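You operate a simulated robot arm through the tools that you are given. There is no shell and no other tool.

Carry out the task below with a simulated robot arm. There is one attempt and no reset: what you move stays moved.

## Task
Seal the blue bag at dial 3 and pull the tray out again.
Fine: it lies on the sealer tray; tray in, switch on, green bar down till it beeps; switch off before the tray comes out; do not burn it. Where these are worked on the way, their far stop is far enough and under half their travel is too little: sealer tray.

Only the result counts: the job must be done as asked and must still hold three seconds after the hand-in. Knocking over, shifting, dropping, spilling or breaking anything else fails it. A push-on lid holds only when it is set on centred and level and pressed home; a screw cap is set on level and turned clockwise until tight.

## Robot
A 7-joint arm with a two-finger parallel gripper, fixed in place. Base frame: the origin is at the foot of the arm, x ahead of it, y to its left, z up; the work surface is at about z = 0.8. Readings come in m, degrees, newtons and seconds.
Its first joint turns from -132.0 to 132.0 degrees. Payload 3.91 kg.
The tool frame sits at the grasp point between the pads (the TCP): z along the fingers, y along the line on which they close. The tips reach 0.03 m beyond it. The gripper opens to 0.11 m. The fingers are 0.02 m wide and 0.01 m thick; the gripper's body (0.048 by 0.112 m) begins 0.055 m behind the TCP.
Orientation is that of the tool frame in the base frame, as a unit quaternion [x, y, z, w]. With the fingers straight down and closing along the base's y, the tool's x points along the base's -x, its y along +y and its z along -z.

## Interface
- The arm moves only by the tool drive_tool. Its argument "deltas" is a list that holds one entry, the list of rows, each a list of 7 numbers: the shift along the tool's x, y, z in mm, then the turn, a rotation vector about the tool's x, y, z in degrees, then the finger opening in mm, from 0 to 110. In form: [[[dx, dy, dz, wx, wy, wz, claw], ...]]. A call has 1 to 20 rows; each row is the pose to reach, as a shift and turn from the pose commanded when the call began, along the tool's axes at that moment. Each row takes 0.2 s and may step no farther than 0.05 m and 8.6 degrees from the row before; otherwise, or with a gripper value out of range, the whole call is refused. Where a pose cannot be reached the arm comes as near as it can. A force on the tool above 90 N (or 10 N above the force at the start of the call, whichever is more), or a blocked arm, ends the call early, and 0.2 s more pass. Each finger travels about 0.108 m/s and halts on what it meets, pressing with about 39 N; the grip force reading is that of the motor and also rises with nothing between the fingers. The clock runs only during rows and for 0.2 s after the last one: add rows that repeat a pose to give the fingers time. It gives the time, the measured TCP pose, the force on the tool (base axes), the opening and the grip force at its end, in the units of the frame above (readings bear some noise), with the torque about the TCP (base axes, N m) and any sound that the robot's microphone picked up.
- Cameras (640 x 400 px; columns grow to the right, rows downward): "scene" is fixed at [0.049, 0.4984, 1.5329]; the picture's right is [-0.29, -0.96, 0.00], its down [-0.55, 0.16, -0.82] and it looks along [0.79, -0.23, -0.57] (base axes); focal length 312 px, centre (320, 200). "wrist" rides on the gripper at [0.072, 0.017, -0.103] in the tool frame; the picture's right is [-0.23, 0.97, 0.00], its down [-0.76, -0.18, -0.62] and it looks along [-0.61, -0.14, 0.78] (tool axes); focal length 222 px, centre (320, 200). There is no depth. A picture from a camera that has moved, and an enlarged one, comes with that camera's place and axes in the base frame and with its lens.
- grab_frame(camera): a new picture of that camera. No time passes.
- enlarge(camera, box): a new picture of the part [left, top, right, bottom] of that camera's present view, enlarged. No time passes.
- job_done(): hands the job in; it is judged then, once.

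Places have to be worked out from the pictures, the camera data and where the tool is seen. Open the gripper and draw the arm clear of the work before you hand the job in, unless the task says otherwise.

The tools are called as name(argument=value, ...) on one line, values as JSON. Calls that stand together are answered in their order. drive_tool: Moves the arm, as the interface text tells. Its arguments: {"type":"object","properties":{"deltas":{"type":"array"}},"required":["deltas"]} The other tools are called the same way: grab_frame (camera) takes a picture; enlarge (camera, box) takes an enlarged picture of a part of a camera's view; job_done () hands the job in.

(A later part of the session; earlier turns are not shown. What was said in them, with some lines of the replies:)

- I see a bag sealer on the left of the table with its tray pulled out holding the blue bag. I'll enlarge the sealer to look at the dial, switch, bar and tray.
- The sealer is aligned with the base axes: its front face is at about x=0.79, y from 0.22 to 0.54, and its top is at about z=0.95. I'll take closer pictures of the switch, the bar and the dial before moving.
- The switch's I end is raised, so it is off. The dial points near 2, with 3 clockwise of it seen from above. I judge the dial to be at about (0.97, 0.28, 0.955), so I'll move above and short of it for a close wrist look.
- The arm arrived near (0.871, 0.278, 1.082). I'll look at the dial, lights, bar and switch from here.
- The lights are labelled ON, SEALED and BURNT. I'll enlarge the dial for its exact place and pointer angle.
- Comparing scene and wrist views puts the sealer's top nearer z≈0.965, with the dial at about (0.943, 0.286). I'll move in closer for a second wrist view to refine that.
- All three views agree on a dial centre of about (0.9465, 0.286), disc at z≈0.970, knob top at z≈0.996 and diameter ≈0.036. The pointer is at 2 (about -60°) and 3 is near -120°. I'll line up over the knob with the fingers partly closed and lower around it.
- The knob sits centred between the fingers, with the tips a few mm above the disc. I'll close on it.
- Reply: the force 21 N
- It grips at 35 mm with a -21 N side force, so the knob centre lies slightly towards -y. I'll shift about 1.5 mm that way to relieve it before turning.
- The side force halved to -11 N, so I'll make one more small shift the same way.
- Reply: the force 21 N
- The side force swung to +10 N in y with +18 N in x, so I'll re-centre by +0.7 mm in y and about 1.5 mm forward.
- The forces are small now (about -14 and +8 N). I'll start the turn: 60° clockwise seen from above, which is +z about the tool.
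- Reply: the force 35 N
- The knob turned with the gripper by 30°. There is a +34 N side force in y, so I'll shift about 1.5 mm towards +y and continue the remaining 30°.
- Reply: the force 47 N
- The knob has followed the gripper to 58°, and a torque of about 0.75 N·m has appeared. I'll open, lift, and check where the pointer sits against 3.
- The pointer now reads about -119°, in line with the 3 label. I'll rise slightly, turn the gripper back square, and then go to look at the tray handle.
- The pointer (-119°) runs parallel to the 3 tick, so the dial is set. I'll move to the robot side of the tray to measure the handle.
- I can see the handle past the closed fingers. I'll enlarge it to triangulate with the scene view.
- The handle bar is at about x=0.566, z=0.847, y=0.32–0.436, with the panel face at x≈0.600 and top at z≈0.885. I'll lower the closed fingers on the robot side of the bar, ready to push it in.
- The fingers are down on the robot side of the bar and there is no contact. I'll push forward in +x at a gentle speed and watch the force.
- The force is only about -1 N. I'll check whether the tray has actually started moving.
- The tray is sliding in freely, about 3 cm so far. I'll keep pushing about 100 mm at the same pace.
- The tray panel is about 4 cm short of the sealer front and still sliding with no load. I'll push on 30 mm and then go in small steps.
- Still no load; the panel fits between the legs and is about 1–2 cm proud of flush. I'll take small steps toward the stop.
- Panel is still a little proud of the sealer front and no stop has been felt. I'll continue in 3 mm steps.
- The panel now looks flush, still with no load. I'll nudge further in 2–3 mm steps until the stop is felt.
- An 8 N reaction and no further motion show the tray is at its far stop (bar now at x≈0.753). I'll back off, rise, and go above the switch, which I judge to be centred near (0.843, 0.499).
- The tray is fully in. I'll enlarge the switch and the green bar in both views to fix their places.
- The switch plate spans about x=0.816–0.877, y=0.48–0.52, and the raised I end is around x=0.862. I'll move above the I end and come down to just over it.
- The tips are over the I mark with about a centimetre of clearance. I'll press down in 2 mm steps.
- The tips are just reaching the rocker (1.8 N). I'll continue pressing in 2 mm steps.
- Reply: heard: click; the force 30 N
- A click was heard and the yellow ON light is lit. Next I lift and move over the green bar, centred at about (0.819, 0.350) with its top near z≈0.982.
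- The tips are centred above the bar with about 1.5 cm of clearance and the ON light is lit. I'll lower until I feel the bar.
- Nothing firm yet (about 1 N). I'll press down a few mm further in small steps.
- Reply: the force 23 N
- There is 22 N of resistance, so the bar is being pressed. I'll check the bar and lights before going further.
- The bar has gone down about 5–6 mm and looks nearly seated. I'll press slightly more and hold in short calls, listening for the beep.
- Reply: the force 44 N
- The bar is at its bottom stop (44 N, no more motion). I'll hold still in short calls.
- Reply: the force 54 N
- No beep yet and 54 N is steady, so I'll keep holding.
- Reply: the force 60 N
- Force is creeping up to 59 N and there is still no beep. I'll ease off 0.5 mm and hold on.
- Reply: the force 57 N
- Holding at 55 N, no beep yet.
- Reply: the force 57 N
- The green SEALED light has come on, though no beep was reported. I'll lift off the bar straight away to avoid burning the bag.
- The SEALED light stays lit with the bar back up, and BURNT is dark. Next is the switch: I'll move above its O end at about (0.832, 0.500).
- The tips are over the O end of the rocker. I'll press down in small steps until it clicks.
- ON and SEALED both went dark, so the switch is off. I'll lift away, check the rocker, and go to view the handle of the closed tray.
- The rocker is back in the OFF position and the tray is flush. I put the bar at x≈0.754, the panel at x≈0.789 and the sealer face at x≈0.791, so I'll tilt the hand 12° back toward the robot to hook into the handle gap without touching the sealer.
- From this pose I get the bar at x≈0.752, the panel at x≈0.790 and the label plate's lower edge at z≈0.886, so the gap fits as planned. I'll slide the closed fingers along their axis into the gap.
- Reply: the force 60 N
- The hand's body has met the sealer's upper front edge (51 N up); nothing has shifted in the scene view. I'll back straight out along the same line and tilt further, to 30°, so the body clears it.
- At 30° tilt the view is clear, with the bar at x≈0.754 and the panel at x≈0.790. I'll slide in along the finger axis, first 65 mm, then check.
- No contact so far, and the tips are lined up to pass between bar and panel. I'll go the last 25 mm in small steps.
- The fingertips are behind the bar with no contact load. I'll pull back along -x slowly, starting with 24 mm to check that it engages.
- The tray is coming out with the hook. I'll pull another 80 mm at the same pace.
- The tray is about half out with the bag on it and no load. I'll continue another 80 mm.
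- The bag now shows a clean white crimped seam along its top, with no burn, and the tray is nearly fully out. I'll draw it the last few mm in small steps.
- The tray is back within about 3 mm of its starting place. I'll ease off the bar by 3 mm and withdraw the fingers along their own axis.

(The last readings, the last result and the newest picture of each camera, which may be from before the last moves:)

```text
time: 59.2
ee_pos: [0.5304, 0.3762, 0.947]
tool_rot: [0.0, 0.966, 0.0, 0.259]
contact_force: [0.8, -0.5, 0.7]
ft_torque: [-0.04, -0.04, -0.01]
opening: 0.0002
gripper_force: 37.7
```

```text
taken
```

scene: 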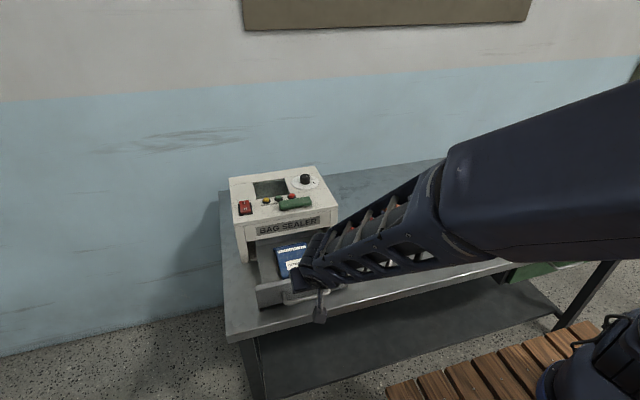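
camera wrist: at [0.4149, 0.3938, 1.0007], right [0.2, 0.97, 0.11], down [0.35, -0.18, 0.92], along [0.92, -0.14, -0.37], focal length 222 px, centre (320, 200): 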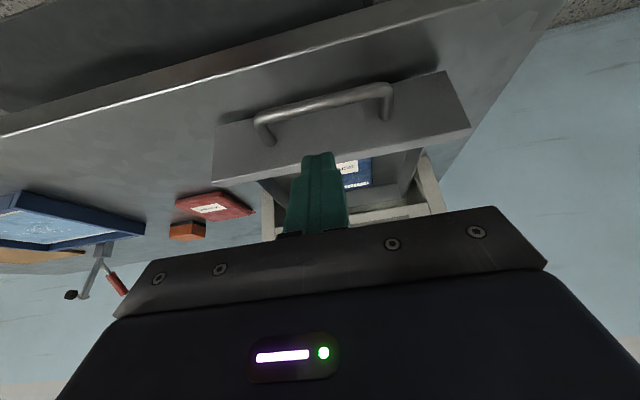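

The fingers are free of the handle. I'll rise, level the hand, open the gripper and move clear.

drive_tool(deltas=[[[-20, 0, -34.6, 0, 0, 0, 0], [-40, 0, -69.3, 0, 6, 0, 0], [-60, 0, -104, 0, 12, 0, 0], [-80, 0, -138.6, 0, 18, 0, 0], [-100, 0, -173.2, 0, 24, 0, 0], [-120, 0, -207.8, 0, 30, 0, 0], [-140, -25, -242.5, 0, 30, 0, 50], [-150, -60, -260, 0, 30, 0, 110], [-150, -100, -260, 0, 30, 0, 110], [-150, -140, -260, 0, 30, 0, 110], [-150, -180, -260, 0, 30, 0, 110], [-150, -220, -260, 0, 30, 0, 110], [-150, -220, -260, 0, 30, 0, 110]]])

grab_frame(camera="scene")

enlarge(camera="scene", box=[220, 220, 380, 320])

enlarge(camera="scene", box=[220, 155, 360, 245])

```text
time: 62.0
ee_pos: [0.5312, 0.1534, 1.2475]
tool_rot: [0.001, 1.0, 0.0, 0.0]
contact_force: [0.2, -0.3, -0.3]
ft_torque: [-0.03, 0.0, -0.03]
opening: 0.1101
gripper_force: 0.1
```

```text
taken
```

scene: 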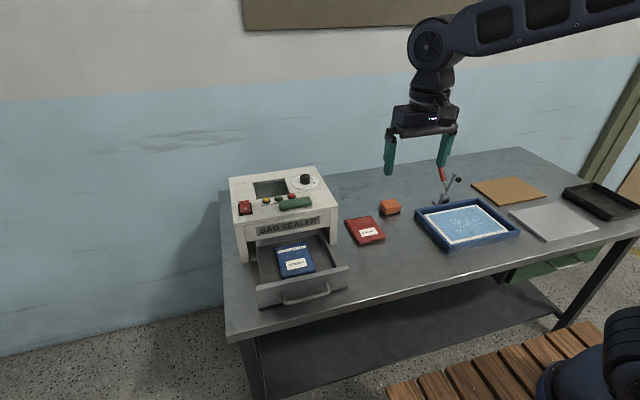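

```text
4.00 times, centred on (300, 270) of scene
camera zoom: at [0.049, 0.4984, 1.5329], right [-0.29, -0.96, 0.0], down [-0.55, 0.16, -0.82], along [0.79, -0.23, -0.57], focal length 1247 px, centre (400, -80)
```

zoom: 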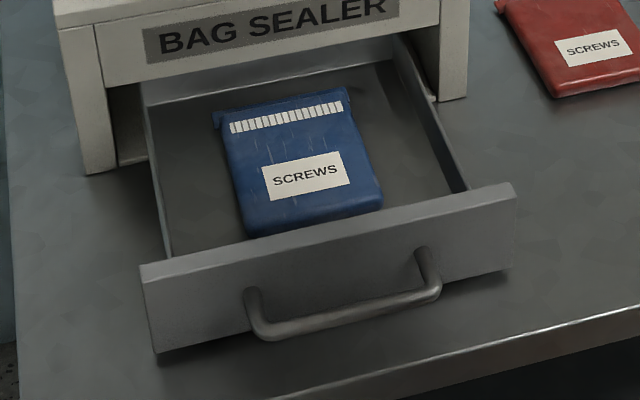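

```text
4.44 times, centred on (290, 200) of scene
camera zoom: at [0.049, 0.4984, 1.5329], right [-0.29, -0.96, 0.0], down [-0.55, 0.16, -0.82], along [0.79, -0.23, -0.57], focal length 1386 px, centre (453, 200)
```

zoom: 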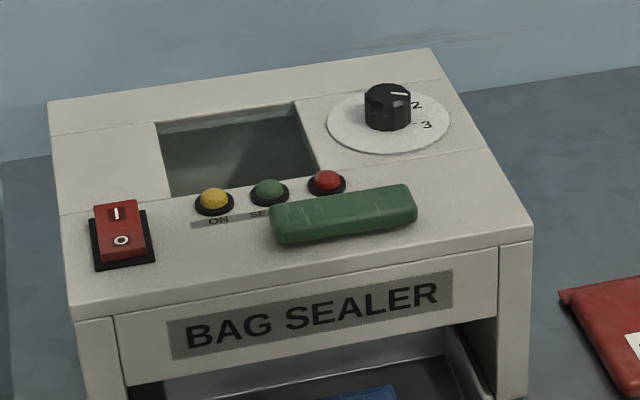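

The bag has a crimped seam and no burn, the tray is out where it started, and the switch is off. The bar is up, the dial points at 3, nothing else has moved, and the arm is clear with the gripper open, so I'm handing the job in.

job_done()

```text
The job is handed in.
```

The blue bag is sealed at dial 3 and the tray is pulled out again, within about 3 mm of where it started. The job is handed in.

- **Seal:** the bag shows a clean white crimped seam, and the BURNT light never came on in the frames I checked. I never heard the beep. I lifted the bar when I saw the green SEALED light on, and the light stayed lit after I let go. The microphone also missed the click when I switched off.
- **Switch:** it was turned off before the tray came out, and all the lights are dark.
- **Contact:** on my first try at hooking the tray handle, the hand touched the sealer's upper front edge with about 50 N. I backed out and tilted the hand further. The pictures show the sealer did not move.
- **End state:** the bag is still on the tray, nothing else was shifted, and the arm is clear with the gripper open.
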